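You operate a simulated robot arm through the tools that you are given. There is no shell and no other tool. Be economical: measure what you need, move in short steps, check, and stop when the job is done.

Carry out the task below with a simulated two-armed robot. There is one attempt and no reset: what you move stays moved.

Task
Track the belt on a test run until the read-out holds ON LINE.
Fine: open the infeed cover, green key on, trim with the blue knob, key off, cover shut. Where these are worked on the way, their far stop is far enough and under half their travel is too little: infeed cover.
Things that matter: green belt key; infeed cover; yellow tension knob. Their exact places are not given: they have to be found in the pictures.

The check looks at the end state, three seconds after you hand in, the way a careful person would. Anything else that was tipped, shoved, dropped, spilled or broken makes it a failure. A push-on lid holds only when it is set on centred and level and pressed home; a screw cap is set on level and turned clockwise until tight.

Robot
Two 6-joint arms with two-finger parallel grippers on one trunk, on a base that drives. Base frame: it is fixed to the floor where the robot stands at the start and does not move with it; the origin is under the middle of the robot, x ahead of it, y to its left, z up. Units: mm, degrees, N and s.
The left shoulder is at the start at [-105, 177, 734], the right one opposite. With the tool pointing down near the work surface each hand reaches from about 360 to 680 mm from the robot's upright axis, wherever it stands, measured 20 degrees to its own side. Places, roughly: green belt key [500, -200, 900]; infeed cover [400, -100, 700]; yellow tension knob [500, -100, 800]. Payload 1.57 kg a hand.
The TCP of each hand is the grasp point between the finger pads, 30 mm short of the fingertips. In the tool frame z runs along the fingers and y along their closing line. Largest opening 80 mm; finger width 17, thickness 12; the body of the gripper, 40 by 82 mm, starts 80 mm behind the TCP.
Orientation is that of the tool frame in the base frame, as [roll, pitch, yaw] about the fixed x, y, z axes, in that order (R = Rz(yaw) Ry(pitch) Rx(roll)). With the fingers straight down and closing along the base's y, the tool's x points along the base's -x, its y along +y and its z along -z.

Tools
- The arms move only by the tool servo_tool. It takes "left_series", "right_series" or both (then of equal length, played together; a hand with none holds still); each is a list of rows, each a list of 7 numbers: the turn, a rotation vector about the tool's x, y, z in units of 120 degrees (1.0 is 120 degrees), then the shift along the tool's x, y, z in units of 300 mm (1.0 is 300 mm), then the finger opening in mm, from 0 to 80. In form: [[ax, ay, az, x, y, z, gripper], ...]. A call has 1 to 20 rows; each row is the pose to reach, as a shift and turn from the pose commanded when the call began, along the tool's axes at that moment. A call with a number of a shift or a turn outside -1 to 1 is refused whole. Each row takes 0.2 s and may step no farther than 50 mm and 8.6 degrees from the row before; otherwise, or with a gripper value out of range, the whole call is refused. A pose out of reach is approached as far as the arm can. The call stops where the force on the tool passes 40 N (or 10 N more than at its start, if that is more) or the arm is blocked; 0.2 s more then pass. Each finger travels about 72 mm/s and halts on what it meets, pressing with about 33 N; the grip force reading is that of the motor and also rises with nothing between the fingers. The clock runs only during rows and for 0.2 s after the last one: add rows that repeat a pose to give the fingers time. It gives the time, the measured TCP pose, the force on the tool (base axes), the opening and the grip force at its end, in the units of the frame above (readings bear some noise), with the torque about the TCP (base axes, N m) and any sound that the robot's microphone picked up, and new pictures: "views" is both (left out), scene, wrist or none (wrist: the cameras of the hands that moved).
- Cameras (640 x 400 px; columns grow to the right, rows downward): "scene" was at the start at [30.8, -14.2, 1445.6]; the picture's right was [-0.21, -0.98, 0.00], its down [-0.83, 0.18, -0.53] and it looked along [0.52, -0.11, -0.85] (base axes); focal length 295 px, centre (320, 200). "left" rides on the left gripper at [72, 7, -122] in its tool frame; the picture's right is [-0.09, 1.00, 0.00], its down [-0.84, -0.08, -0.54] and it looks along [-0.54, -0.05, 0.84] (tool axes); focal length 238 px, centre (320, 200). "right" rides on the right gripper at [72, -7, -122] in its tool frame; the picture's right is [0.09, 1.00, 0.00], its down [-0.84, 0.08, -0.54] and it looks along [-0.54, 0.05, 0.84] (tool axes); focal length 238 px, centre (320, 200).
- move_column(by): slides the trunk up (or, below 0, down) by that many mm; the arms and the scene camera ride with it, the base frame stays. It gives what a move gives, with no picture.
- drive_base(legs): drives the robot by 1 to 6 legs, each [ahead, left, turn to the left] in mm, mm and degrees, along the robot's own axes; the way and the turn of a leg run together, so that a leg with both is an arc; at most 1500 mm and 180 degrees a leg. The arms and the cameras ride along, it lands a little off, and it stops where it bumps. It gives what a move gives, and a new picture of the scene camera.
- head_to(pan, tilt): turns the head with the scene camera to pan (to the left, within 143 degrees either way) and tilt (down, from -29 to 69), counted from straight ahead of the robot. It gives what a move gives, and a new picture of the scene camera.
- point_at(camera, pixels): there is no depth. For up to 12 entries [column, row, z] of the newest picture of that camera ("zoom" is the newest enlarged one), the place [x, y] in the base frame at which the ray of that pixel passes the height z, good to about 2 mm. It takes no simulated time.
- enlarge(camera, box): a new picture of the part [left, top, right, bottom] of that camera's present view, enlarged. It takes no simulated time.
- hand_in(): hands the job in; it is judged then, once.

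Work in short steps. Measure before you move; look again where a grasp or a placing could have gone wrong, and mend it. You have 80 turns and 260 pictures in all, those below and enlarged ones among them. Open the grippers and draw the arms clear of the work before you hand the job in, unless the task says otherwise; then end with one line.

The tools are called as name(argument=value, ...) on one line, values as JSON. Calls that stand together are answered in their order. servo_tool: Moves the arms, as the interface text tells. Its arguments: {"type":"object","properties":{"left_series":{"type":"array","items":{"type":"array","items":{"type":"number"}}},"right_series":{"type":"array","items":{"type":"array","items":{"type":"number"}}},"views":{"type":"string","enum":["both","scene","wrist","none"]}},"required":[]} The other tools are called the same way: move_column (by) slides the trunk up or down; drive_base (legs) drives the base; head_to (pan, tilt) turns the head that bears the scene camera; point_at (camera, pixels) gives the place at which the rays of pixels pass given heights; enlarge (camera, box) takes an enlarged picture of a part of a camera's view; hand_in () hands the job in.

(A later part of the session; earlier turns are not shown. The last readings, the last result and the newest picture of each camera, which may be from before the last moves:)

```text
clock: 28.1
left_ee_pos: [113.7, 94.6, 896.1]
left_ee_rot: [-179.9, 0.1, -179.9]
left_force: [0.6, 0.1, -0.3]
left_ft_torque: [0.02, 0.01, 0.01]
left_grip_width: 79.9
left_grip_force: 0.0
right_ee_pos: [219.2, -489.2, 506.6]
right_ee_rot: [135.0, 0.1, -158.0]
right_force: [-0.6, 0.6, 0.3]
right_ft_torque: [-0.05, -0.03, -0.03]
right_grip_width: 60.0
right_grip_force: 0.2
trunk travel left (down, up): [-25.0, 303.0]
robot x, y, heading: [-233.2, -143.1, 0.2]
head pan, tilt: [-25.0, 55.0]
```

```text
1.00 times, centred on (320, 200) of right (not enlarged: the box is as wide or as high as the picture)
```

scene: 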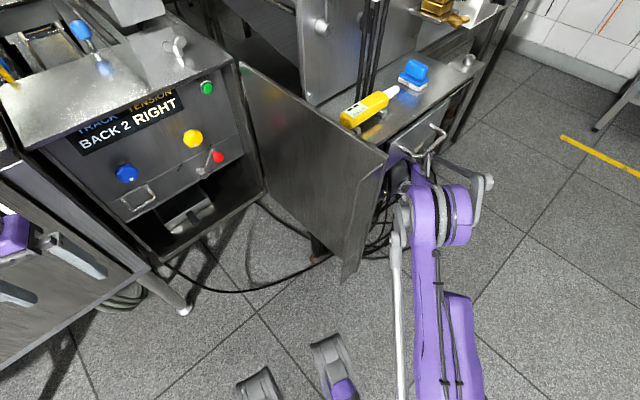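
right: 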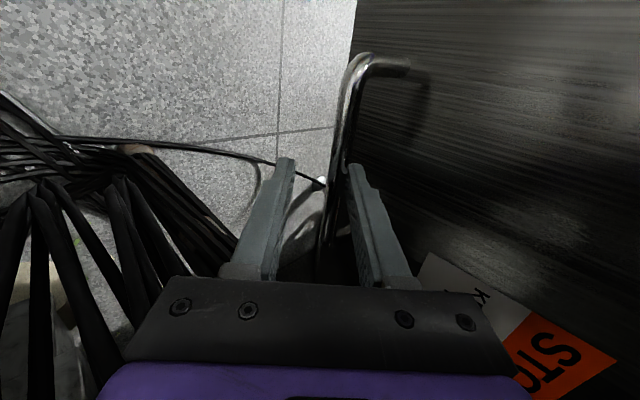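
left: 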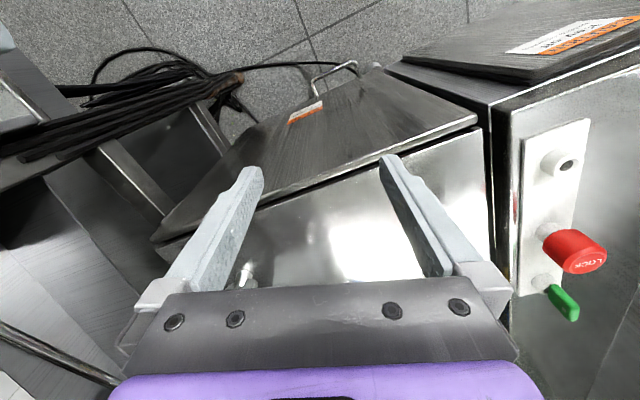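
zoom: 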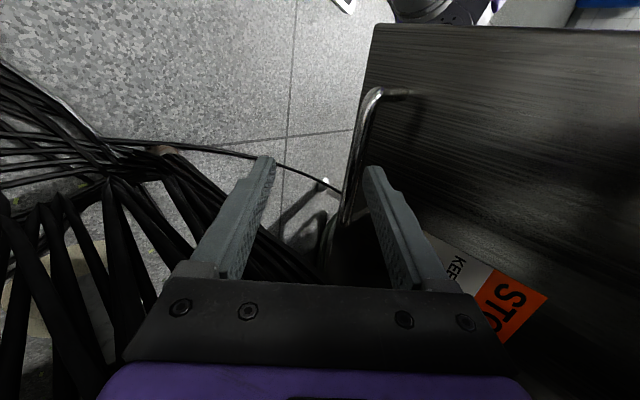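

The wrist rests against the bench's drawer handle. I slide the hand along its own x (parallel to the bar, toward the robot) to come free.

servo_tool(right_series=[[0, 0, 0, 0.1, 0, 0, 60], [0, 0, 0, 0.2, 0, 0, 60], [0, 0, 0, 0.3, 0, 0, 60], [0, 0, 0, 0.4, 0, 0, 60], [0, 0, 0, 0.5, 0, 0, 60], [0, 0, 0, 0.6, 0, 0, 60]], views="both")

```text
clock: 29.5
left_ee_pos: [117.5, 91.4, 895.3]
left_ee_rot: [180.0, 0.0, -179.9]
left_force: [-0.5, -0.6, -0.5]
left_ft_torque: [0.03, 0.0, 0.04]
left_grip_width: 80.1
left_grip_force: 0.1
right_ee_pos: [76.5, -535.0, 498.3]
right_ee_rot: [138.5, 1.1, -159.0]
right_force: [0.3, -0.5, 0.2]
right_ft_torque: [0.0, -0.03, -0.01]
right_grip_width: 59.9
right_grip_force: 0.0
right hand out of reach, approached as far as the arm can: row 3, 4, 5, 6
trunk travel left (down, up): [-25.0, 303.0]
robot x, y, heading: [-234.4, -145.9, 0.1]
head pan, tilt: [-25.0, 55.0]
```

scene: 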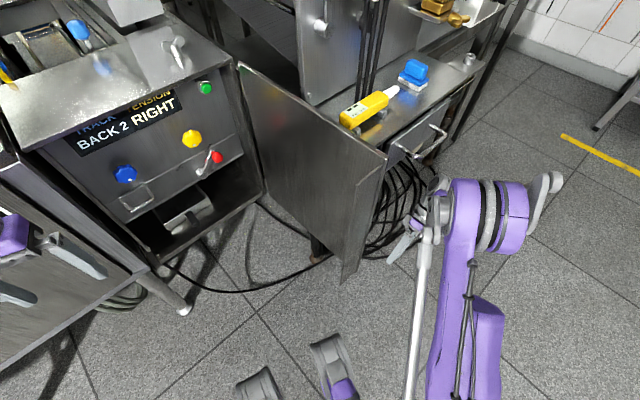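
right: 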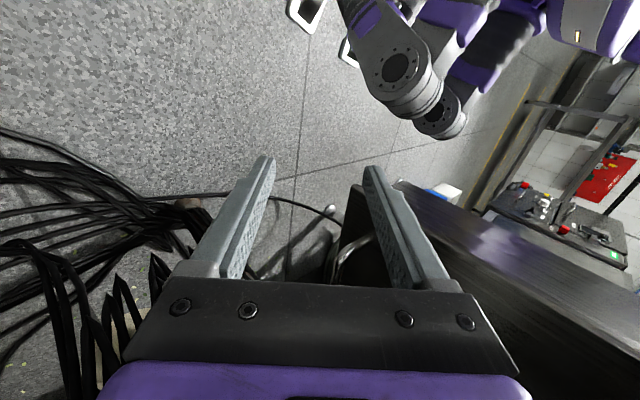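

The hand is free, door stays open, drawer looks unchanged. I measure the controls' rays from this view.

point_at(camera="scene", pixels=[[124, 174, 700], [124, 174, 800], [191, 138, 700], [191, 138, 800], [206, 87, 800], [206, 87, 900], [230, 66, 900], [20, 155, 900], [338, 283, 414], [385, 160, 915]])

point_at(camera="left", pixels=[[320, 200, 800]])

```text
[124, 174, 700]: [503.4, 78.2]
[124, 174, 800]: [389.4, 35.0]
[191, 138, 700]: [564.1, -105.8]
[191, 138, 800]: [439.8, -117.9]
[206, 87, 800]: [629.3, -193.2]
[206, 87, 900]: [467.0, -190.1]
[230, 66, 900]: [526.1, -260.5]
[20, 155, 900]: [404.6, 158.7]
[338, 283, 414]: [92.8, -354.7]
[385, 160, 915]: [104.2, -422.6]
```

```text
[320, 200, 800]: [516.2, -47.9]
```

Controls come out near blue (395,35,795), yellow (450,-117,795), button (473,-190,897). I bring the left hand horizontal, pointing at the panel, in free space in front of it.

servo_tool(left_series=[[0, -0.068, 0, -0.02, -0.025, 0.02, 80], [0, -0.136, 0, -0.04, -0.05, 0.04, 80], [0, -0.205, 0, -0.06, -0.075, 0.06, 80], [0, -0.273, 0, -0.08, -0.1, 0.08, 80], [0, -0.341, 0, -0.1, -0.125, 0.1, 80], [0, -0.409, 0, -0.12, -0.15, 0.12, 80], [0, -0.477, 0, -0.14, -0.175, 0.14, 80], [0, -0.545, 0, -0.16, -0.2, 0.16, 80], [0, -0.614, 0, -0.18, -0.225, 0.18, 80], [0, -0.682, 0, -0.2, -0.25, 0.2, 80], [0, -0.75, 0, -0.22, -0.28, 0.22, 80], [0, -0.75, 0, -0.22, -0.28, 0.22, 80]], views="none")

head_to(pan=10, tilt=45)

enlarge(camera="left", box=[0, 0, 640, 399])

```text
clock: 32.1
left_ee_pos: [183.0, 17.4, 825.0]
left_ee_rot: [-97.8, 79.9, -95.1]
left_force: [0.1, -1.4, 0.0]
left_ft_torque: [0.08, 0.17, 0.16]
left_grip_width: 80.2
left_grip_force: 0.1
left hand out of reach, approached as far as the arm can: row 10, 11
right_ee_pos: [75.8, -534.0, 498.2]
right_ee_rot: [138.5, 1.1, -159.0]
right_force: [-0.3, -0.5, 0.8]
right_ft_torque: [0.01, -0.01, 0.0]
right_grip_width: 59.7
right_grip_force: 0.0
trunk travel left (down, up): [-25.0, 303.0]
robot x, y, heading: [-231.7, -146.1, 0.1]
head pan, tilt: [-25.0, 55.0]
```

```text
clock: 33.1
left_ee_pos: [182.9, 18.5, 824.0]
left_ee_rot: [-98.9, 79.7, -95.8]
left_force: [-0.9, 0.1, 0.0]
left_ft_torque: [-0.01, 0.0, -0.03]
left_grip_width: 80.0
left_grip_force: 0.0
right_ee_pos: [76.8, -534.2, 498.5]
right_ee_rot: [138.5, 1.1, -159.1]
right_force: [0.9, 0.7, -0.1]
right_ft_torque: [0.0, -0.02, -0.02]
right_grip_width: 59.9
right_grip_force: 0.1
trunk travel left (down, up): [-25.0, 303.0]
robot x, y, heading: [-235.8, -146.2, 0.2]
head pan, tilt: [10.0, 45.0]
```

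scene: 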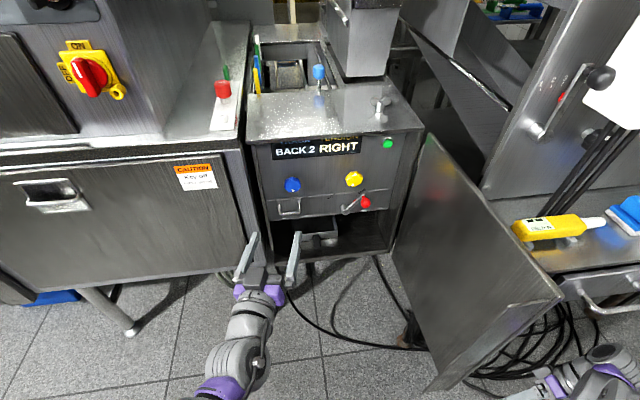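

```text
1.00 times, centred on (320, 200) of left (not enlarged: the box is as wide or as high as the picture)
```

zoom: 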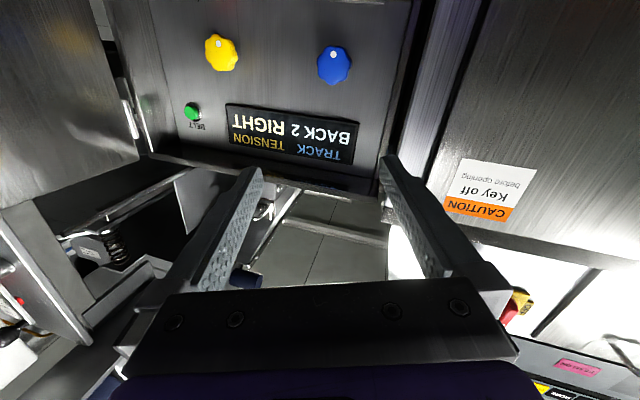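

Great view. I triangulate the controls with this wrist camera and the scene camera.

point_at(camera="left", pixels=[[334, 66, 780], [334, 66, 800], [221, 53, 780], [221, 53, 800], [192, 111, 880], [192, 111, 900]])

point_at(camera="scene", pixels=[[292, 185, 780], [292, 185, 800], [353, 179, 780], [353, 179, 800], [388, 144, 880], [388, 144, 900]])

```text
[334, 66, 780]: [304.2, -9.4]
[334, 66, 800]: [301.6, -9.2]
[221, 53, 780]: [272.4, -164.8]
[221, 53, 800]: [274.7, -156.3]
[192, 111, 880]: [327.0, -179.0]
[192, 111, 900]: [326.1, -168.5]
```

```text
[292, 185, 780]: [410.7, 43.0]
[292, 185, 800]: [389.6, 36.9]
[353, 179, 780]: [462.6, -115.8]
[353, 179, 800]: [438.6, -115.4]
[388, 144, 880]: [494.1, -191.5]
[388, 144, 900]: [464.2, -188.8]
```

"left" refers to its older picture; I repeat through "zoom", which is the newest left view.

point_at(camera="zoom", pixels=[[334, 66, 780], [334, 66, 800], [221, 53, 780], [221, 53, 800], [192, 111, 880], [192, 111, 900], [275, 145, 860], [275, 145, 880]])

```text
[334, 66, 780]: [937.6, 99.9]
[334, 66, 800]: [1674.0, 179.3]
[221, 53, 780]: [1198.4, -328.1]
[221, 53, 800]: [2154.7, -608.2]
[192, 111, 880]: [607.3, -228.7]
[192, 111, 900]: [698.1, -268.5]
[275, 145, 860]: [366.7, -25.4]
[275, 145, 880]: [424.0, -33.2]
```

Refined: blue (425,46,766), yellow (480,-117,765), button (522,-191,861). I close the left fingers and bring them in front of the green BELT button, staying ~70 mm off.

servo_tool(left_series=[[0, -0.75, 0, -0.233, -0.36, 0.3, 0], [0, -0.75, 0, -0.246, -0.44, 0.38, 0], [0, -0.75, 0, -0.26, -0.52, 0.46, 0], [0, -0.75, 0, -0.275, -0.6, 0.54, 0], [0, -0.75, 0, -0.29, -0.68, 0.62, 0]], views="none")

```text
refused: row 1 steps farther than a row can; nothing moved
```

Rows are relative to the present pose; I redo it.

servo_tool(left_series=[[0, 0, 0, -0.012, -0.08, 0.1, 0], [0, 0, 0, -0.025, -0.16, 0.2, 0], [0, 0, 0, -0.04, -0.25, 0.3, 0], [0, 0, 0, -0.053, -0.33, 0.4, 0], [0, 0, 0, -0.067, -0.42, 0.5, 0], [0, 0, 0, -0.08, -0.5, 0.6, 0], [0, 0, 0, -0.093, -0.58, 0.7, 0], [0, 0, 0, -0.107, -0.66, 0.787, 0], [0, 0, 0, -0.107, -0.66, 0.787, 0]], views="both")

```text
clock: 35.1
left_ee_pos: [421.0, -191.6, 861.8]
left_ee_rot: [-74.3, 90.0, -74.0]
left_force: [-0.1, 0.9, 0.1]
left_ft_torque: [0.03, -0.03, -0.03]
left_grip_width: 0.0
left_grip_force: 21.3
right_ee_pos: [75.6, -533.6, 499.8]
right_ee_rot: [138.6, 1.2, -159.0]
right_force: [-0.3, 0.5, -0.5]
right_ft_torque: [0.02, 0.0, 0.0]
right_grip_width: 60.1
right_grip_force: 0.0
trunk travel left (down, up): [-25.0, 303.0]
robot x, y, heading: [-235.6, -145.6, -0.1]
head pan, tilt: [10.0, 45.0]
```

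scene: 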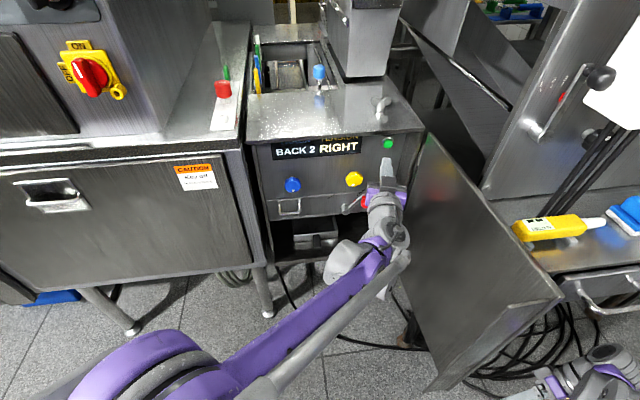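
left: 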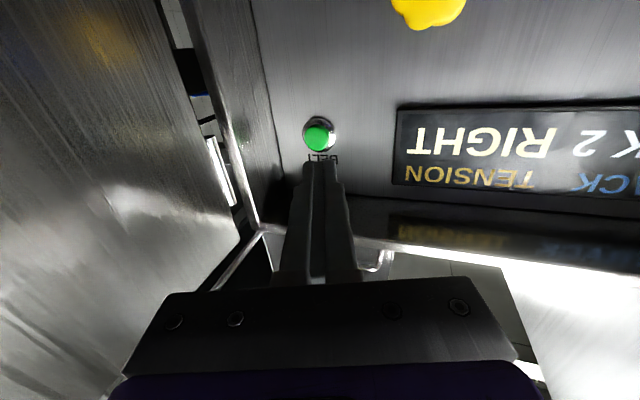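

I remeasure the button (318,137) from here.

point_at(camera="left", pixels=[[318, 137, 850], [318, 137, 860], [318, 137, 870]])

point_at(camera="scene", pixels=[[388, 144, 850], [388, 144, 860], [388, 144, 870]])

```text
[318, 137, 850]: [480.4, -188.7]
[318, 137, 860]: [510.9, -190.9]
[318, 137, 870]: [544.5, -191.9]
```

```text
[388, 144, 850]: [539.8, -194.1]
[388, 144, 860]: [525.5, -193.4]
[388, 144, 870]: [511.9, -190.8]
```

Button at (522,-191.5,863): straight ahead of the closed fingertips. I advance and press gently.

servo_tool(left_series=[[0, 0, 0, 0, 0, 0.1, 0], [0, 0, 0, 0, 0, 0.18, 0], [0, 0, 0, 0, 0, 0.22, 0], [0, 0, 0, 0, 0, 0.235, 0], [0, 0, 0, 0, 0, 0.248, 0], [0, 0, 0, 0, 0, 0.258, 0]], views="both")

```text
clock: 36.5
left_ee_pos: [490.9, -189.7, 862.9]
left_ee_rot: [-42.1, 89.8, -41.9]
left_force: [-27.8, 2.6, -1.0]
left_ft_torque: [-0.03, 0.04, 0.25]
left_grip_width: 0.2
left_grip_force: 21.5
right_ee_pos: [74.4, -535.5, 498.9]
right_ee_rot: [138.4, 1.1, -159.0]
right_force: [0.4, 0.8, 0.0]
right_ft_torque: [0.03, -0.04, 0.03]
right_grip_width: 60.1
right_grip_force: 0.1
trunk travel left (down, up): [-25.0, 303.0]
robot x, y, heading: [-236.3, -144.9, -0.1]
head pan, tilt: [10.0, 45.0]
heard: click
stopped in row 6 (left hand): the force on the tool passed its limit at 48 N (the readings are from after the stop); the commanded pose is now the measured one
```

scene: 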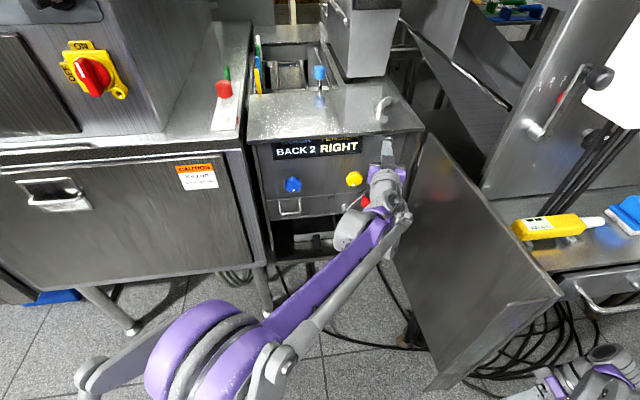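
left: 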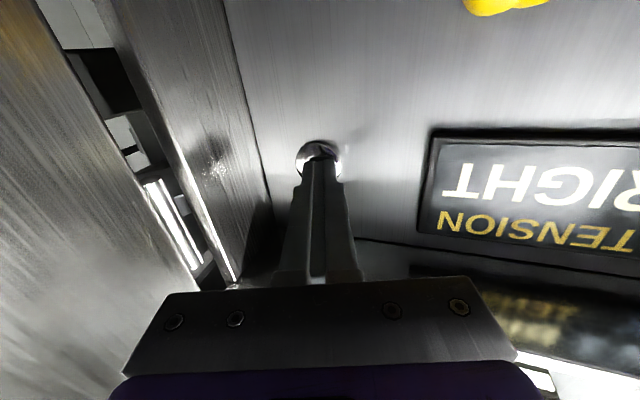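

A click was heard. I draw the hand back 100 mm and look at the button and read-out.

servo_tool(left_series=[[0, 0, 0, 0, 0, -0.1, 0], [0, 0, 0, 0, 0, -0.2, 0], [0, 0, 0, 0, 0.0, -0.3, 0], [0, 0, 0, 0, 0.05, -0.4, 0]], views="both")

enlarge(camera="scene", box=[240, 110, 432, 230])

```text
clock: 37.5
left_ee_pos: [373.9, -174.5, 862.4]
left_ee_rot: [-97.5, 89.9, -97.4]
left_force: [0.4, 0.0, -0.3]
left_ft_torque: [-0.02, 0.03, 0.03]
left_grip_width: 0.3
left_grip_force: 21.0
right_ee_pos: [76.1, -534.2, 498.3]
right_ee_rot: [138.5, 1.1, -158.9]
right_force: [-1.1, -0.1, -0.4]
right_ft_torque: [0.01, 0.01, 0.01]
right_grip_width: 60.2
right_grip_force: 0.1
trunk travel left (down, up): [-25.0, 303.0]
robot x, y, heading: [-237.4, -141.1, -0.0]
head pan, tilt: [10.0, 45.0]
```

scene: 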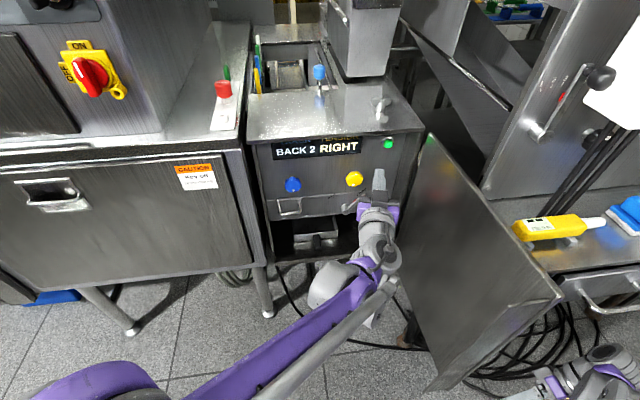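
left: 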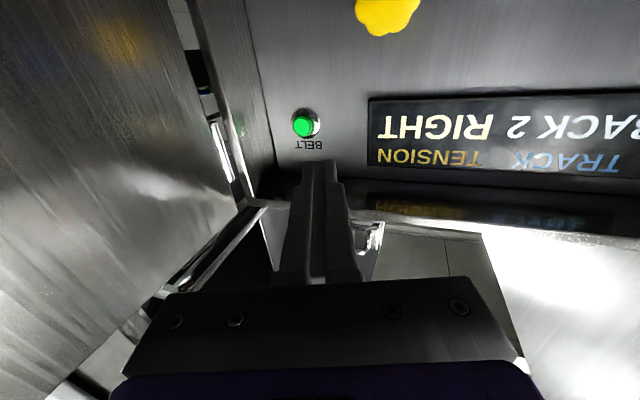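

```text
3.33 times, centred on (336, 170) of scene
```

zoom: 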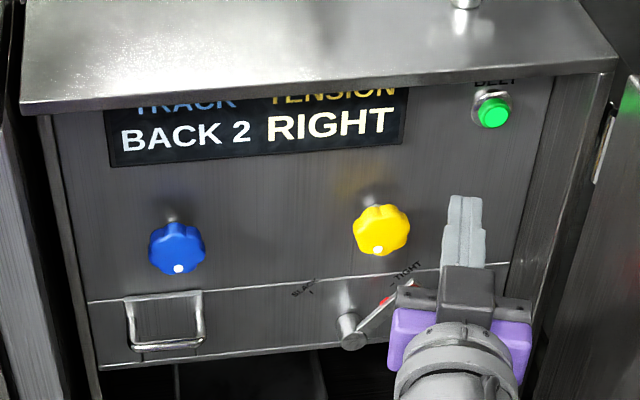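

The button glows brighter (on). Next the left hand goes in front of the blue knob, turned 16° to face the panel squarely, fingers at 70 mm.

servo_tool(left_series=[[-0.022, 0, 0, 0.053, 0.109, -0.04, 20], [-0.044, 0, 0, 0.107, 0.217, -0.08, 40], [-0.067, 0, 0, 0.16, 0.326, -0.1, 60], [-0.089, 0, 0, 0.213, 0.435, -0.118, 70], [-0.111, 0, 0, 0.267, 0.543, -0.118, 70], [-0.133, 0, 0, 0.32, 0.652, -0.118, 70], [-0.133, 0, 0, 0.32, 0.652, -0.118, 70]], views="both")

```text
clock: 39.1
left_ee_pos: [337.2, 21.1, 764.9]
left_ee_rot: [-118.0, 90.0, -101.9]
left_force: [0.5, 0.2, -0.3]
left_ft_torque: [0.0, -0.02, -0.01]
left_grip_width: 70.1
left_grip_force: 0.0
right_ee_pos: [75.8, -534.3, 499.7]
right_ee_rot: [138.5, 1.0, -159.0]
right_force: [-0.3, -0.2, -0.7]
right_ft_torque: [0.04, 0.01, 0.02]
right_grip_width: 59.9
right_grip_force: 0.1
trunk travel left (down, up): [-25.0, 303.0]
robot x, y, heading: [-234.3, -145.8, 0.5]
head pan, tilt: [10.0, 45.0]
```

scene: 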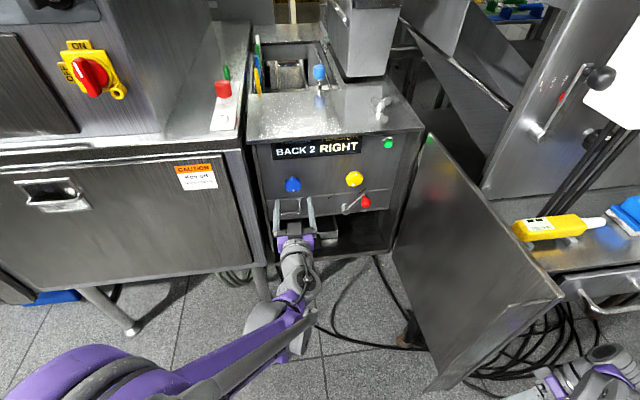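
left: 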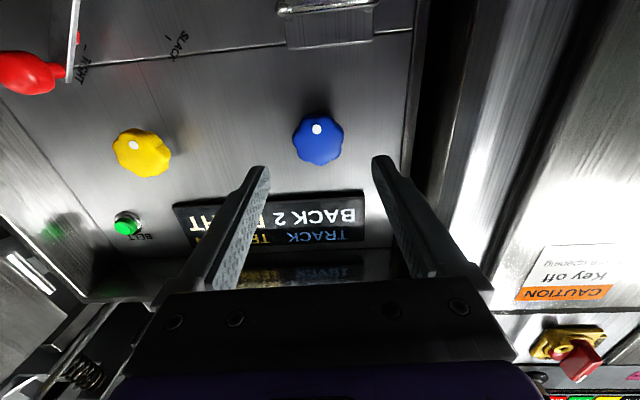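

The knob (318,141) is centred between the fingers (within ~1 mm), about 47 mm wide. I advance 78 mm so the tips pass ~18 mm over it.

servo_tool(left_series=[[0, 0, 0, 0, -0.005, 0.1, 70], [0, 0, 0, 0, -0.005, 0.19, 70], [0, 0, 0, 0, -0.005, 0.23, 70], [0, 0, 0, 0, -0.005, 0.26, 70]], views="both")

```text
clock: 40.1
left_ee_pos: [414.5, 40.8, 765.8]
left_ee_rot: [-122.9, 90.0, -106.7]
left_force: [0.2, -0.7, -0.4]
left_ft_torque: [-0.01, 0.05, 0.01]
left_grip_width: 69.9
left_grip_force: 0.0
right_ee_pos: [76.5, -534.2, 498.0]
right_ee_rot: [138.5, 1.2, -159.0]
right_force: [-0.5, 0.2, -0.3]
right_ft_torque: [-0.01, -0.02, 0.0]
right_grip_width: 59.9
right_grip_force: 0.1
trunk travel left (down, up): [-25.0, 303.0]
robot x, y, heading: [-232.9, -146.1, 0.3]
head pan, tilt: [10.0, 45.0]
```

scene: 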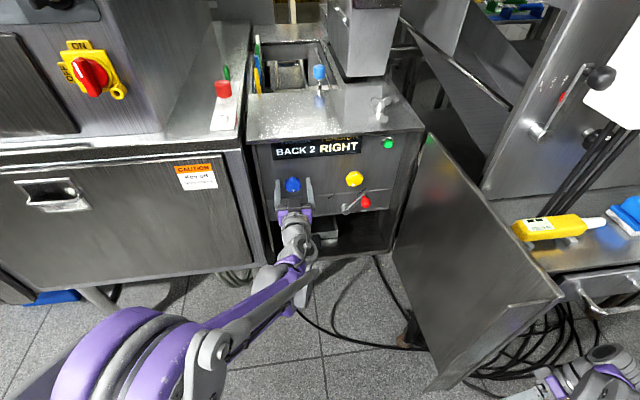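
left: 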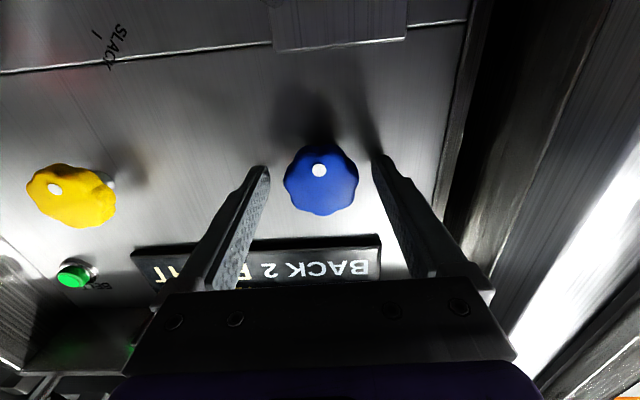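

Centred. I advance 5 mm and close on the knob.

servo_tool(left_series=[[0, 0, 0, 0, 0, 0.017, 60], [0, 0, 0, 0, 0, 0.017, 45], [0, 0, 0, 0, 0, 0.017, 35], [0, 0, 0, 0, 0, 0.017, 30], [0, 0, 0, 0, 0, 0.017, 30]], views="wrist")

```text
clock: 41.3
left_ee_pos: [418.2, 42.5, 766.8]
left_ee_rot: [-81.6, 89.9, -65.4]
left_force: [-12.0, 6.6, -2.5]
left_ft_torque: [0.01, -0.02, 0.89]
left_grip_width: 46.7
left_grip_force: 45.1
right_ee_pos: [76.0, -533.7, 499.6]
right_ee_rot: [138.4, 1.1, -159.1]
right_force: [-0.8, 0.4, -0.2]
right_ft_torque: [-0.02, 0.01, 0.01]
right_grip_width: 59.9
right_grip_force: 0.2
trunk travel left (down, up): [-25.0, 303.0]
robot x, y, heading: [-235.1, -147.7, 0.1]
head pan, tilt: [10.0, 45.0]
```

left: 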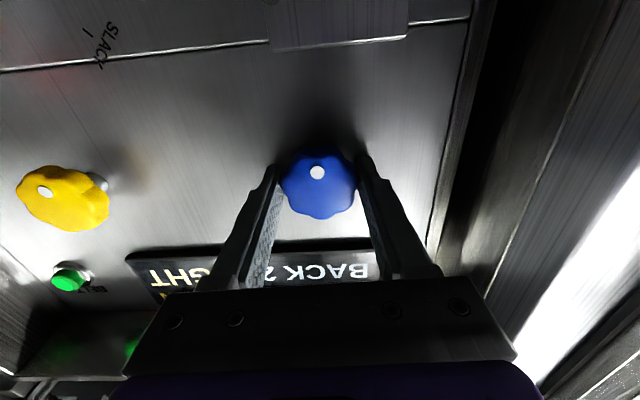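

Gripped at 46.7 mm. I try 30° clockwise (seen from the front) and read the display.

servo_tool(left_series=[[0, 0, 0.0625, 0, 0, 0, 30], [0, 0, 0.125, 0, 0, 0, 30], [0, 0, 0.1875, 0, 0, 0, 30], [0, 0, 0.25, 0, 0, 0, 30], [0, 0, 0.25, 0, 0, 0, 30], [0, 0, 0.25, 0, 0, 0, 30], [0, 0, 0.25, 0, 0, 0, 30], [0, 0, 0.25, 0, 0, 0, 30]], views="both")

enlarge(camera="scene", box=[240, 110, 432, 230])

```text
clock: 43.1
left_ee_pos: [418.5, 42.1, 765.7]
left_ee_rot: [89.9, 60.1, 106.0]
left_force: [-15.4, 5.2, -8.6]
left_ft_torque: [0.29, -0.53, 0.53]
left_grip_width: 46.8
left_grip_force: 44.8
right_ee_pos: [76.0, -534.0, 498.7]
right_ee_rot: [138.6, 1.1, -159.0]
right_force: [0.3, -0.2, 0.0]
right_ft_torque: [0.03, 0.01, -0.03]
right_grip_width: 60.0
right_grip_force: 0.1
trunk travel left (down, up): [-25.0, 303.0]
robot x, y, heading: [-235.5, -146.3, 0.2]
head pan, tilt: [10.0, 45.0]
```

scene: 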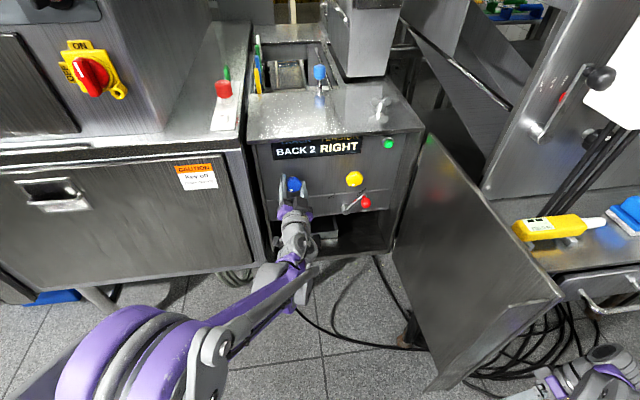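
left: 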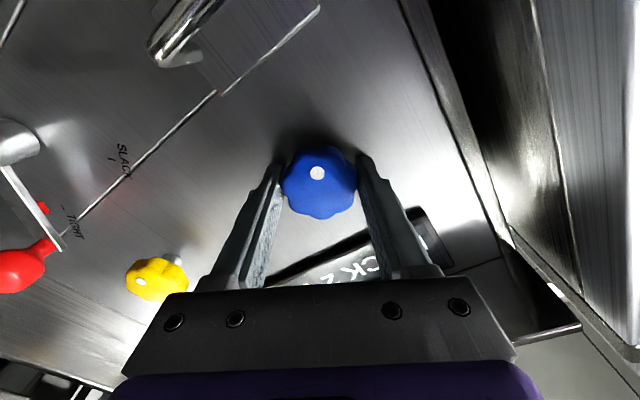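

```text
3.33 times, centred on (336, 170) of scene
```

zoom: 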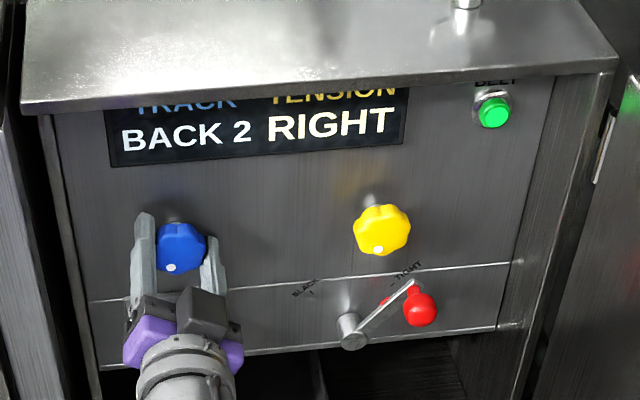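

The knob turned 30° and still reads BACK 2; I hold for 3 s to see whether it lags.

servo_tool(left_series=[[0, 0, 0, 0, 0, 0, 30], [0, 0, 0, 0, 0, 0, 30], [0, 0, 0, 0, 0, 0, 30], [0, 0, 0, 0, 0, 0, 30], [0, 0, 0, 0, 0, 0, 30], [0, 0, 0, 0, 0, 0, 30], [0, 0, 0, 0, 0, 0, 30], [0, 0, 0, 0, 0, 0, 30], [0, 0, 0, 0, 0, 0, 30], [0, 0, 0, 0, 0, 0, 30], [0, 0, 0, 0, 0, 0, 30], [0, 0, 0, 0, 0, 0, 30], [0, 0, 0, 0, 0, 0, 30], [0, 0, 0, 0, 0, 0, 30]], views="none")

enlarge(camera="scene", box=[240, 110, 432, 230])

```text
clock: 46.1
left_ee_pos: [418.8, 43.7, 765.5]
left_ee_rot: [90.0, 60.2, 106.1]
left_force: [-15.2, 2.8, -8.6]
left_ft_torque: [0.09, -0.3, 0.77]
left_grip_width: 47.0
left_grip_force: 44.6
right_ee_pos: [74.9, -534.5, 499.8]
right_ee_rot: [138.6, 1.0, -159.0]
right_force: [0.0, 0.3, -0.3]
right_ft_torque: [-0.03, 0.02, 0.02]
right_grip_width: 60.0
right_grip_force: 0.1
trunk travel left (down, up): [-25.0, 303.0]
robot x, y, heading: [-233.0, -143.7, 0.2]
head pan, tilt: [10.0, 45.0]
```

```text
3.33 times, centred on (336, 170) of scene
```

zoom: 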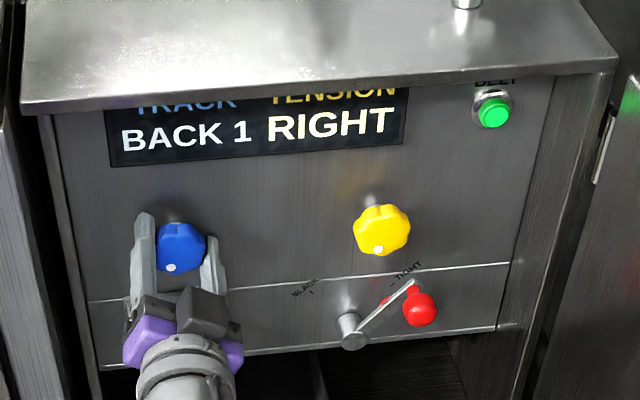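

It lags: now BACK 1. I wait further for it to settle.

servo_tool(left_series=[[0, 0, 0, 0, 0, 0, 30], [0, 0, 0, 0, 0, 0, 30], [0, 0, 0, 0, 0, 0, 30], [0, 0, 0, 0, 0, 0, 30], [0, 0, 0, 0, 0, 0, 30], [0, 0, 0, 0, 0, 0, 30], [0, 0, 0, 0, 0, 0, 30], [0, 0, 0, 0, 0, 0, 30], [0, 0, 0, 0, 0, 0, 30], [0, 0, 0, 0, 0, 0, 30], [0, 0, 0, 0, 0, 0, 30], [0, 0, 0, 0, 0, 0, 30], [0, 0, 0, 0, 0, 0, 30], [0, 0, 0, 0, 0, 0, 30], [0, 0, 0, 0, 0, 0, 30], [0, 0, 0, 0, 0, 0, 30], [0, 0, 0, 0, 0, 0, 30], [0, 0, 0, 0, 0, 0, 30], [0, 0, 0, 0, 0, 0, 30], [0, 0, 0, 0, 0, 0, 30]], views="none")

enlarge(camera="scene", box=[240, 110, 432, 230])

```text
clock: 50.3
left_ee_pos: [417.5, 43.7, 766.1]
left_ee_rot: [90.0, 60.1, 106.1]
left_force: [-9.7, 4.8, -2.4]
left_ft_torque: [0.1, -0.31, 0.88]
left_grip_width: 46.7
left_grip_force: 44.7
right_ee_pos: [75.5, -534.9, 498.7]
right_ee_rot: [138.5, 1.0, -159.0]
right_force: [-0.5, -0.6, -0.2]
right_ft_torque: [-0.08, 0.0, 0.01]
right_grip_width: 60.0
right_grip_force: 0.0
trunk travel left (down, up): [-25.0, 303.0]
robot x, y, heading: [-232.5, -146.5, 0.0]
head pan, tilt: [10.0, 45.0]
```

```text
3.33 times, centred on (336, 170) of scene
```

zoom: 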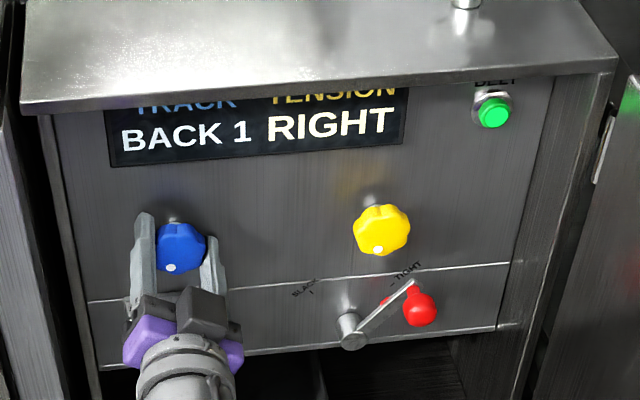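

It holds BACK 1: about 30° per step, clockwise is right. I turn another 30° and wait.

servo_tool(left_series=[[0, 0, 0.0625, 0, 0, 0, 30], [0, 0, 0.125, 0, 0, 0, 30], [0, 0, 0.1875, 0, 0, 0, 30], [0, 0, 0.25, 0, 0, 0, 30], [0, 0, 0.25, 0, 0, 0, 30], [0, 0, 0.25, 0, 0, 0, 30], [0, 0, 0.25, 0, 0, 0, 30], [0, 0, 0.25, 0, 0, 0, 30], [0, 0, 0.25, 0, 0, 0, 30], [0, 0, 0.25, 0, 0, 0, 30], [0, 0, 0.25, 0, 0, 0, 30], [0, 0, 0.25, 0, 0, 0, 30], [0, 0, 0.25, 0, 0, 0, 30], [0, 0, 0.25, 0, 0, 0, 30], [0, 0, 0.25, 0, 0, 0, 30], [0, 0, 0.25, 0, 0, 0, 30], [0, 0, 0.25, 0, 0, 0, 30], [0, 0, 0.25, 0, 0, 0, 30], [0, 0, 0.25, 0, 0, 0, 30], [0, 0, 0.25, 0, 0, 0, 30]], views="none")

enlarge(camera="scene", box=[240, 110, 432, 230])

```text
clock: 54.5
left_ee_pos: [418.9, 41.4, 766.3]
left_ee_rot: [90.0, 30.1, 106.1]
left_force: [-4.0, 1.8, -3.0]
left_ft_torque: [0.14, -0.44, 0.28]
left_grip_width: 46.4
left_grip_force: 45.5
right_ee_pos: [76.3, -533.8, 499.5]
right_ee_rot: [138.5, 1.1, -159.0]
right_force: [-0.6, -0.4, 0.1]
right_ft_torque: [-0.01, 0.02, -0.01]
right_grip_width: 59.9
right_grip_force: 0.2
trunk travel left (down, up): [-25.0, 303.0]
robot x, y, heading: [-234.3, -145.6, 0.0]
head pan, tilt: [10.0, 45.0]
```

```text
3.33 times, centred on (336, 170) of scene
```

zoom: 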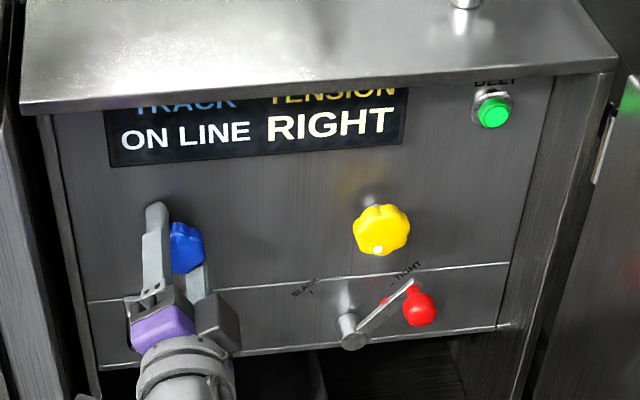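

ON LINE. I wait 4 more seconds to see that it holds.

servo_tool(left_series=[[0, 0, 0, 0, 0, 0, 30], [0, 0, 0, 0, 0, 0, 30], [0, 0, 0, 0, 0, 0, 30], [0, 0, 0, 0, 0, 0, 30], [0, 0, 0, 0, 0, 0, 30], [0, 0, 0, 0, 0, 0, 30], [0, 0, 0, 0, 0, 0, 30], [0, 0, 0, 0, 0, 0, 30], [0, 0, 0, 0, 0, 0, 30], [0, 0, 0, 0, 0, 0, 30], [0, 0, 0, 0, 0, 0, 30], [0, 0, 0, 0, 0, 0, 30], [0, 0, 0, 0, 0, 0, 30], [0, 0, 0, 0, 0, 0, 30], [0, 0, 0, 0, 0, 0, 30], [0, 0, 0, 0, 0, 0, 30], [0, 0, 0, 0, 0, 0, 30], [0, 0, 0, 0, 0, 0, 30], [0, 0, 0, 0, 0, 0, 30], [0, 0, 0, 0, 0, 0, 30]], views="none")

enlarge(camera="scene", box=[240, 110, 432, 230])

```text
clock: 58.7
left_ee_pos: [418.2, 43.3, 764.9]
left_ee_rot: [90.0, 30.1, 106.1]
left_force: [-2.2, 1.4, -0.1]
left_ft_torque: [0.16, -0.45, 0.28]
left_grip_width: 46.6
left_grip_force: 44.6
right_ee_pos: [75.4, -533.7, 499.1]
right_ee_rot: [138.6, 1.1, -158.9]
right_force: [0.0, -0.1, 0.1]
right_ft_torque: [0.04, -0.02, 0.01]
right_grip_width: 60.1
right_grip_force: 0.1
trunk travel left (down, up): [-25.0, 303.0]
robot x, y, heading: [-233.5, -146.5, 0.1]
head pan, tilt: [10.0, 45.0]
```

```text
3.33 times, centred on (336, 170) of scene
```

zoom: 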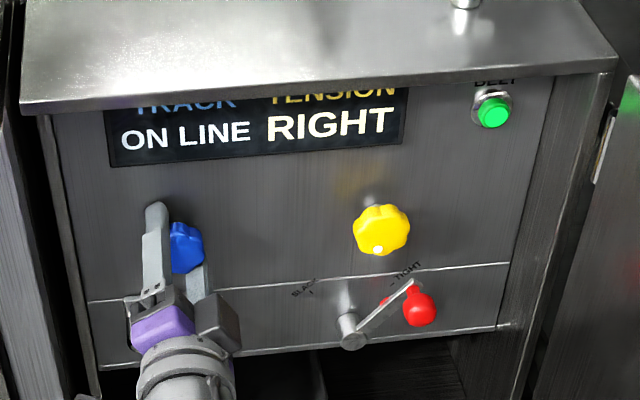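

Holds. I open the fingers and draw straight back 95 mm.

servo_tool(left_series=[[0, 0, 0, 0, 0, 0, 70], [0, 0, 0, 0, 0, 0, 70], [0, 0, 0, 0, 0, -0.1, 70], [0, 0, 0, 0, 0, -0.2, 70], [0, 0, 0, 0, 0, -0.32, 70], [0, 0, 0, 0, 0, -0.32, 70]], views="both")

enlarge(camera="scene", box=[240, 110, 432, 230])

```text
clock: 60.1
left_ee_pos: [326.2, 15.6, 765.4]
left_ee_rot: [90.0, 30.1, 106.0]
left_force: [0.0, 0.6, 0.5]
left_ft_torque: [-0.01, 0.0, 0.02]
left_grip_width: 69.6
left_grip_force: 0.1
right_ee_pos: [74.7, -534.1, 499.2]
right_ee_rot: [138.4, 1.1, -159.0]
right_force: [-0.2, 0.3, -0.6]
right_ft_torque: [-0.03, 0.0, 0.02]
right_grip_width: 60.0
right_grip_force: 0.0
trunk travel left (down, up): [-25.0, 303.0]
robot x, y, heading: [-233.4, -146.1, 0.2]
head pan, tilt: [10.0, 45.0]
```

scene: 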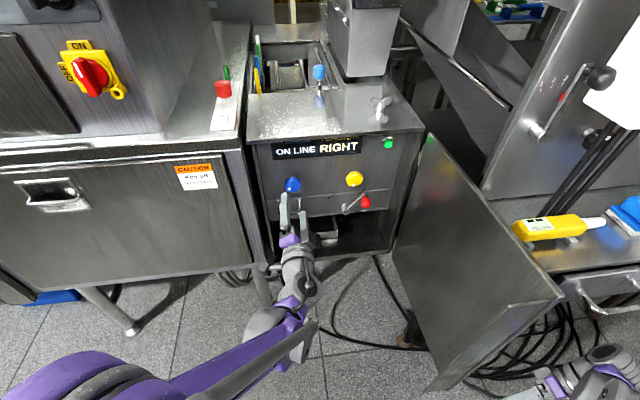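
left: 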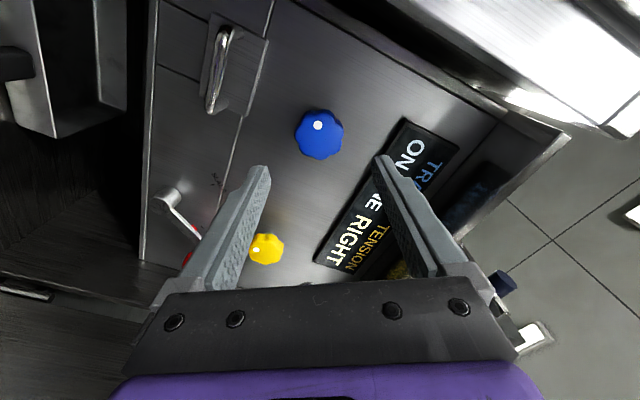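

```text
3.33 times, centred on (336, 170) of scene
```

zoom: 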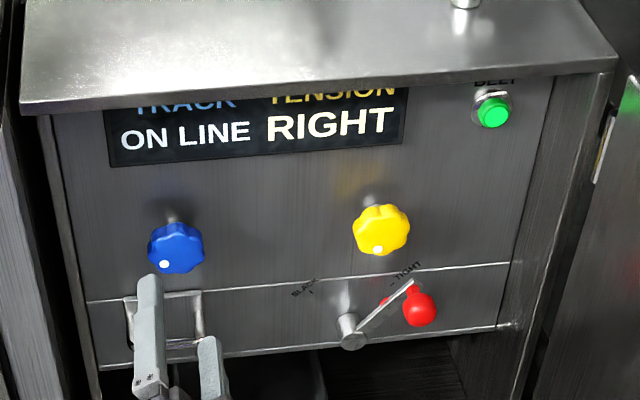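

Still ON LINE. I unroll the hand 60° and then bring the closed fingers before the BELT button again.

servo_tool(left_series=[[0, 0, -0.0625, 0, 0, 0, 0], [0, 0, -0.125, 0, 0, 0, 0], [0, 0, -0.1875, 0, 0, 0, 0], [0, 0, -0.25, 0, 0, 0, 0], [0, 0, -0.3125, 0, 0, 0, 0], [0, 0, -0.375, 0, 0, 0, 0], [0, 0, -0.4375, 0, 0, 0, 0], [0, 0, -0.5, 0, 0, 0, 0]], views="none")

servo_tool(left_series=[[0.022, 0, 0, -0.054, -0.125, 0.019, 0], [0.044, 0, 0, -0.108, -0.25, 0.038, 0], [0.067, 0, 0, -0.162, -0.375, 0.057, 0], [0.089, 0, 0, -0.217, -0.5, 0.076, 0], [0.111, 0, 0, -0.271, -0.626, 0.095, 0], [0.133, 0, 0, -0.325, -0.751, 0.114, 0], [0.133, 0, 0, -0.325, -0.751, 0.114, 0]], views="both")

```text
clock: 61.9
left_ee_pos: [326.5, 14.9, 765.1]
left_ee_rot: [-103.4, 89.8, -87.2]
left_force: [0.3, 0.4, 0.0]
left_ft_torque: [0.02, 0.0, -0.01]
left_grip_width: 0.1
left_grip_force: 21.6
right_ee_pos: [76.3, -533.5, 498.5]
right_ee_rot: [138.4, 1.1, -159.0]
right_force: [0.4, 0.0, 0.6]
right_ft_torque: [-0.02, -0.01, 0.02]
right_grip_width: 60.0
right_grip_force: 0.1
trunk travel left (down, up): [-25.0, 303.0]
robot x, y, heading: [-238.5, -144.5, 0.2]
head pan, tilt: [10.0, 45.0]
```

```text
clock: 63.5
left_ee_pos: [421.4, -192.7, 862.9]
left_ee_rot: [-104.8, 89.9, -105.0]
left_force: [0.4, -0.4, 0.2]
left_ft_torque: [0.02, -0.01, -0.03]
left_grip_width: 0.0
left_grip_force: 21.3
right_ee_pos: [75.7, -533.6, 498.7]
right_ee_rot: [138.5, 1.1, -159.1]
right_force: [0.5, 0.3, -0.1]
right_ft_torque: [-0.02, -0.02, -0.03]
right_grip_width: 59.9
right_grip_force: 0.0
trunk travel left (down, up): [-25.0, 303.0]
robot x, y, heading: [-235.4, -150.0, 0.2]
head pan, tilt: [10.0, 45.0]
```

scene: 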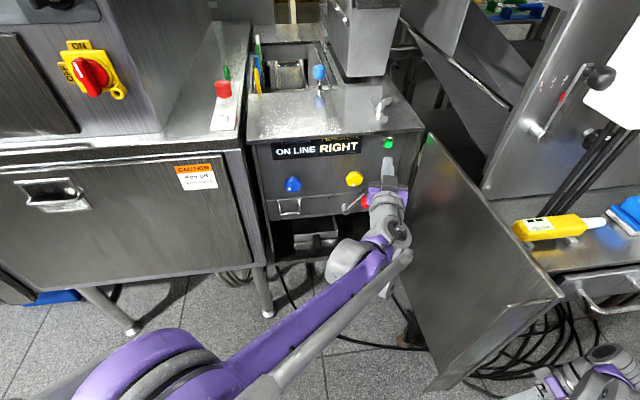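
left: 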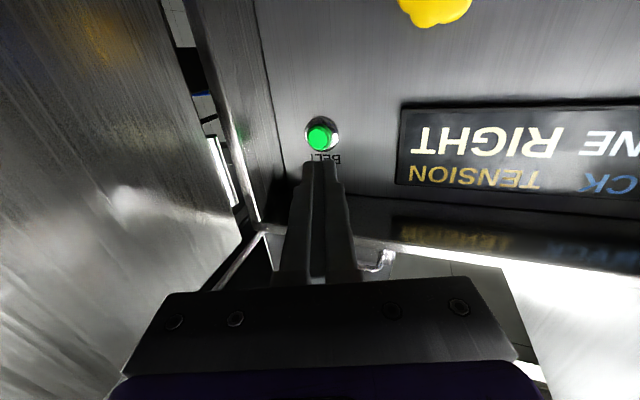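

Same alignment as before (button at (320,137)). I press, until the click, then draw back.

servo_tool(left_series=[[0, 0, 0, 0, 0.003, 0.1, 0], [0, 0, 0, 0, 0.003, 0.18, 0], [0, 0, 0, 0, 0.003, 0.22, 0], [0, 0, 0, 0, 0.003, 0.235, 0], [0, 0, 0, 0, 0.003, 0.248, 0], [0, 0, 0, 0, 0.003, 0.258, 0]], views="none")

servo_tool(left_series=[[0, 0, 0, 0, 0, -0.1, 0], [0, 0, 0, 0, 0, -0.2, 0], [0, 0, 0, 0, 0.0, -0.3, 0], [0, 0, 0, 0, 0.05, -0.4, 0]], views="both")

enlarge(camera="scene", box=[240, 110, 432, 230])

```text
clock: 64.7
left_ee_pos: [491.7, -191.5, 863.9]
left_ee_rot: [-57.3, 89.8, -57.4]
left_force: [-27.7, 0.5, 0.4]
left_ft_torque: [0.04, 0.03, 0.24]
left_grip_width: 0.0
left_grip_force: 21.4
right_ee_pos: [74.1, -534.2, 499.1]
right_ee_rot: [138.5, 1.2, -159.0]
right_force: [0.8, 0.4, -0.4]
right_ft_torque: [-0.01, 0.0, -0.03]
right_grip_width: 60.1
right_grip_force: 0.1
trunk travel left (down, up): [-25.0, 303.0]
robot x, y, heading: [-235.0, -147.1, 0.1]
head pan, tilt: [10.0, 45.0]
heard: click
stopped in row 6 (left hand): the force on the tool passed its limit at 51 N (the readings are from after the stop); the commanded pose is now the measured one
```

```text
clock: 65.7
left_ee_pos: [374.2, -174.3, 862.5]
left_ee_rot: [-102.6, 89.8, -102.6]
left_force: [1.4, -1.1, -0.3]
left_ft_torque: [0.01, 0.02, 0.0]
left_grip_width: 0.0
left_grip_force: 21.2
right_ee_pos: [75.6, -533.4, 500.0]
right_ee_rot: [138.4, 1.0, -159.0]
right_force: [0.3, -0.5, -0.2]
right_ft_torque: [0.0, 0.03, 0.0]
right_grip_width: 59.9
right_grip_force: 0.1
trunk travel left (down, up): [-25.0, 303.0]
robot x, y, heading: [-233.9, -143.0, 0.2]
head pan, tilt: [10.0, 45.0]
```

scene: 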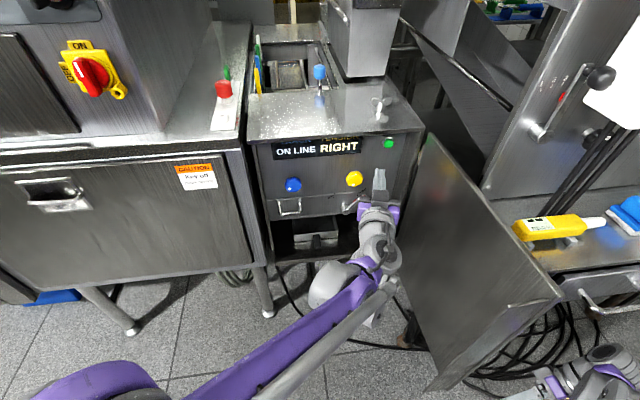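
left: 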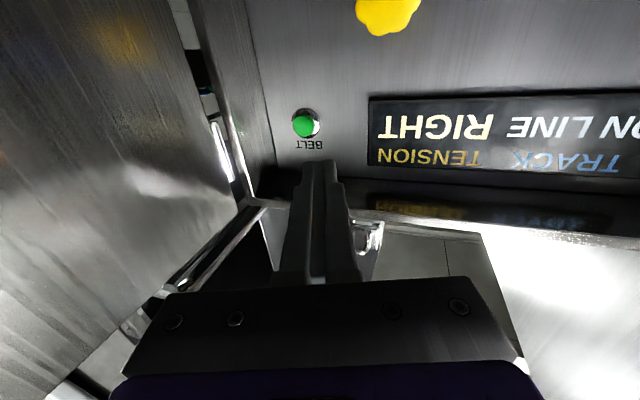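

```text
3.33 times, centred on (336, 170) of scene
```

zoom: 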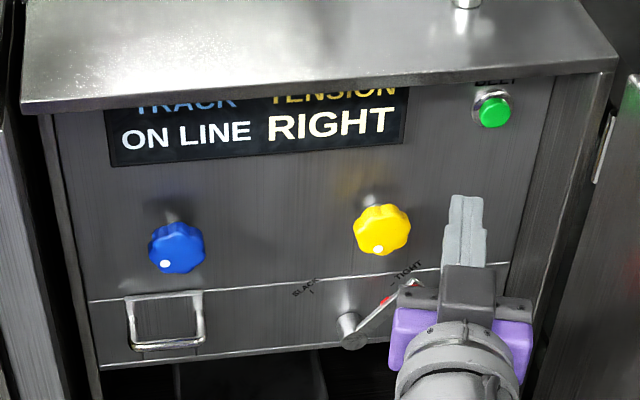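

Button is dim (off) and the read-out still says ON LINE. I take the left hand back out of the door's sweep to its former down-pointing place.

servo_tool(left_series=[[0, 0, 0, 0.008, 0.1, -0.1, 20], [0, 0, 0, 0.016, 0.22, -0.19, 40], [0, 0, 0, 0.024, 0.34, -0.27, 60], [0, 0, 0, 0.032, 0.46, -0.34, 80], [0, 0, 0, 0.04, 0.58, -0.413, 80]], views="none")

servo_tool(left_series=[[0, 0.068, 0, -0.014, 0.027, -0.04, 80], [0, 0.136, 0, -0.028, 0.054, -0.08, 80], [0, 0.205, 0, -0.042, 0.081, -0.12, 80], [0, 0.273, 0, -0.056, 0.108, -0.16, 80], [0, 0.341, 0, -0.07, 0.135, -0.2, 80], [0, 0.409, 0, -0.084, 0.162, -0.24, 80], [0, 0.477, 0, -0.098, 0.189, -0.28, 80], [0, 0.545, 0, -0.112, 0.216, -0.32, 80], [0, 0.614, 0, -0.126, 0.243, -0.36, 80], [0, 0.682, 0, -0.14, 0.27, -0.4, 80], [0, 0.75, 0, -0.153, 0.3, -0.443, 80]], views="none")

head_to(pan=-20, tilt=55)

```text
clock: 66.9
left_ee_pos: [249.2, -1.7, 849.2]
left_ee_rot: [-117.4, 89.9, -117.3]
left_force: [0.4, -1.0, 0.2]
left_ft_torque: [0.03, 0.01, -0.01]
left_grip_width: 79.9
left_grip_force: 0.0
right_ee_pos: [73.8, -534.5, 498.7]
right_ee_rot: [138.5, 1.1, -158.9]
right_force: [0.0, -0.5, 0.1]
right_ft_torque: [0.0, 0.0, 0.0]
right_grip_width: 60.2
right_grip_force: 0.0
trunk travel left (down, up): [-25.0, 303.0]
robot x, y, heading: [-233.2, -146.0, -0.0]
head pan, tilt: [10.0, 45.0]
```

```text
clock: 69.3
left_ee_pos: [117.0, 87.2, 896.5]
left_ee_rot: [-179.8, -0.2, -179.8]
left_force: [-0.5, 0.4, 0.0]
left_ft_torque: [-0.02, 0.0, 0.0]
left_grip_width: 80.0
left_grip_force: 0.0
left hand out of reach, approached as far as the arm can: row 2, 3
right_ee_pos: [75.9, -534.5, 498.0]
right_ee_rot: [138.5, 1.1, -159.1]
right_force: [-0.4, 0.3, 0.5]
right_ft_torque: [0.01, -0.03, 0.04]
right_grip_width: 59.9
right_grip_force: 0.1
trunk travel left (down, up): [-25.0, 303.0]
robot x, y, heading: [-232.3, -145.9, 0.2]
head pan, tilt: [10.0, 45.0]
```

```text
clock: 70.2
left_ee_pos: [116.2, 88.5, 895.8]
left_ee_rot: [-180.0, 0.0, -179.9]
left_force: [-0.7, 0.2, 0.4]
left_ft_torque: [-0.02, 0.01, 0.01]
left_grip_width: 80.2
left_grip_force: 0.0
right_ee_pos: [75.2, -534.3, 499.0]
right_ee_rot: [138.4, 1.2, -159.0]
right_force: [0.0, -1.4, 1.0]
right_ft_torque: [-0.01, 0.03, 0.01]
right_grip_width: 60.0
right_grip_force: 0.0
trunk travel left (down, up): [-25.0, 303.0]
robot x, y, heading: [-233.2, -147.2, 0.3]
head pan, tilt: [-20.0, 55.0]
```

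scene: 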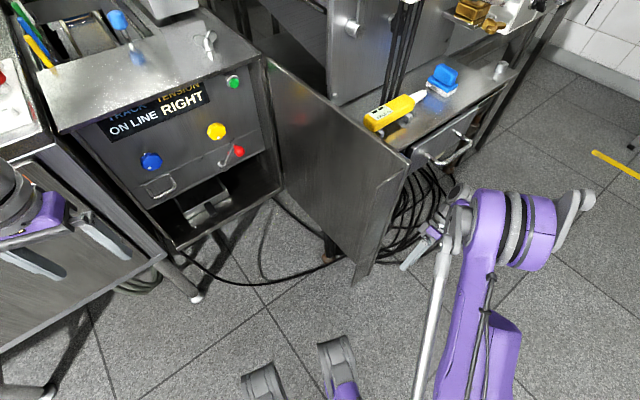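

I measure the door's free edge to plan the push.

point_at(camera="scene", pixels=[[407, 161, 915], [357, 287, 414], [372, 255, 550], [266, 62, 915]])

```text
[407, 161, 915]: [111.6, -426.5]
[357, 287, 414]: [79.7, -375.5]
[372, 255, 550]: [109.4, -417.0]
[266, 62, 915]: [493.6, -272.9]
```

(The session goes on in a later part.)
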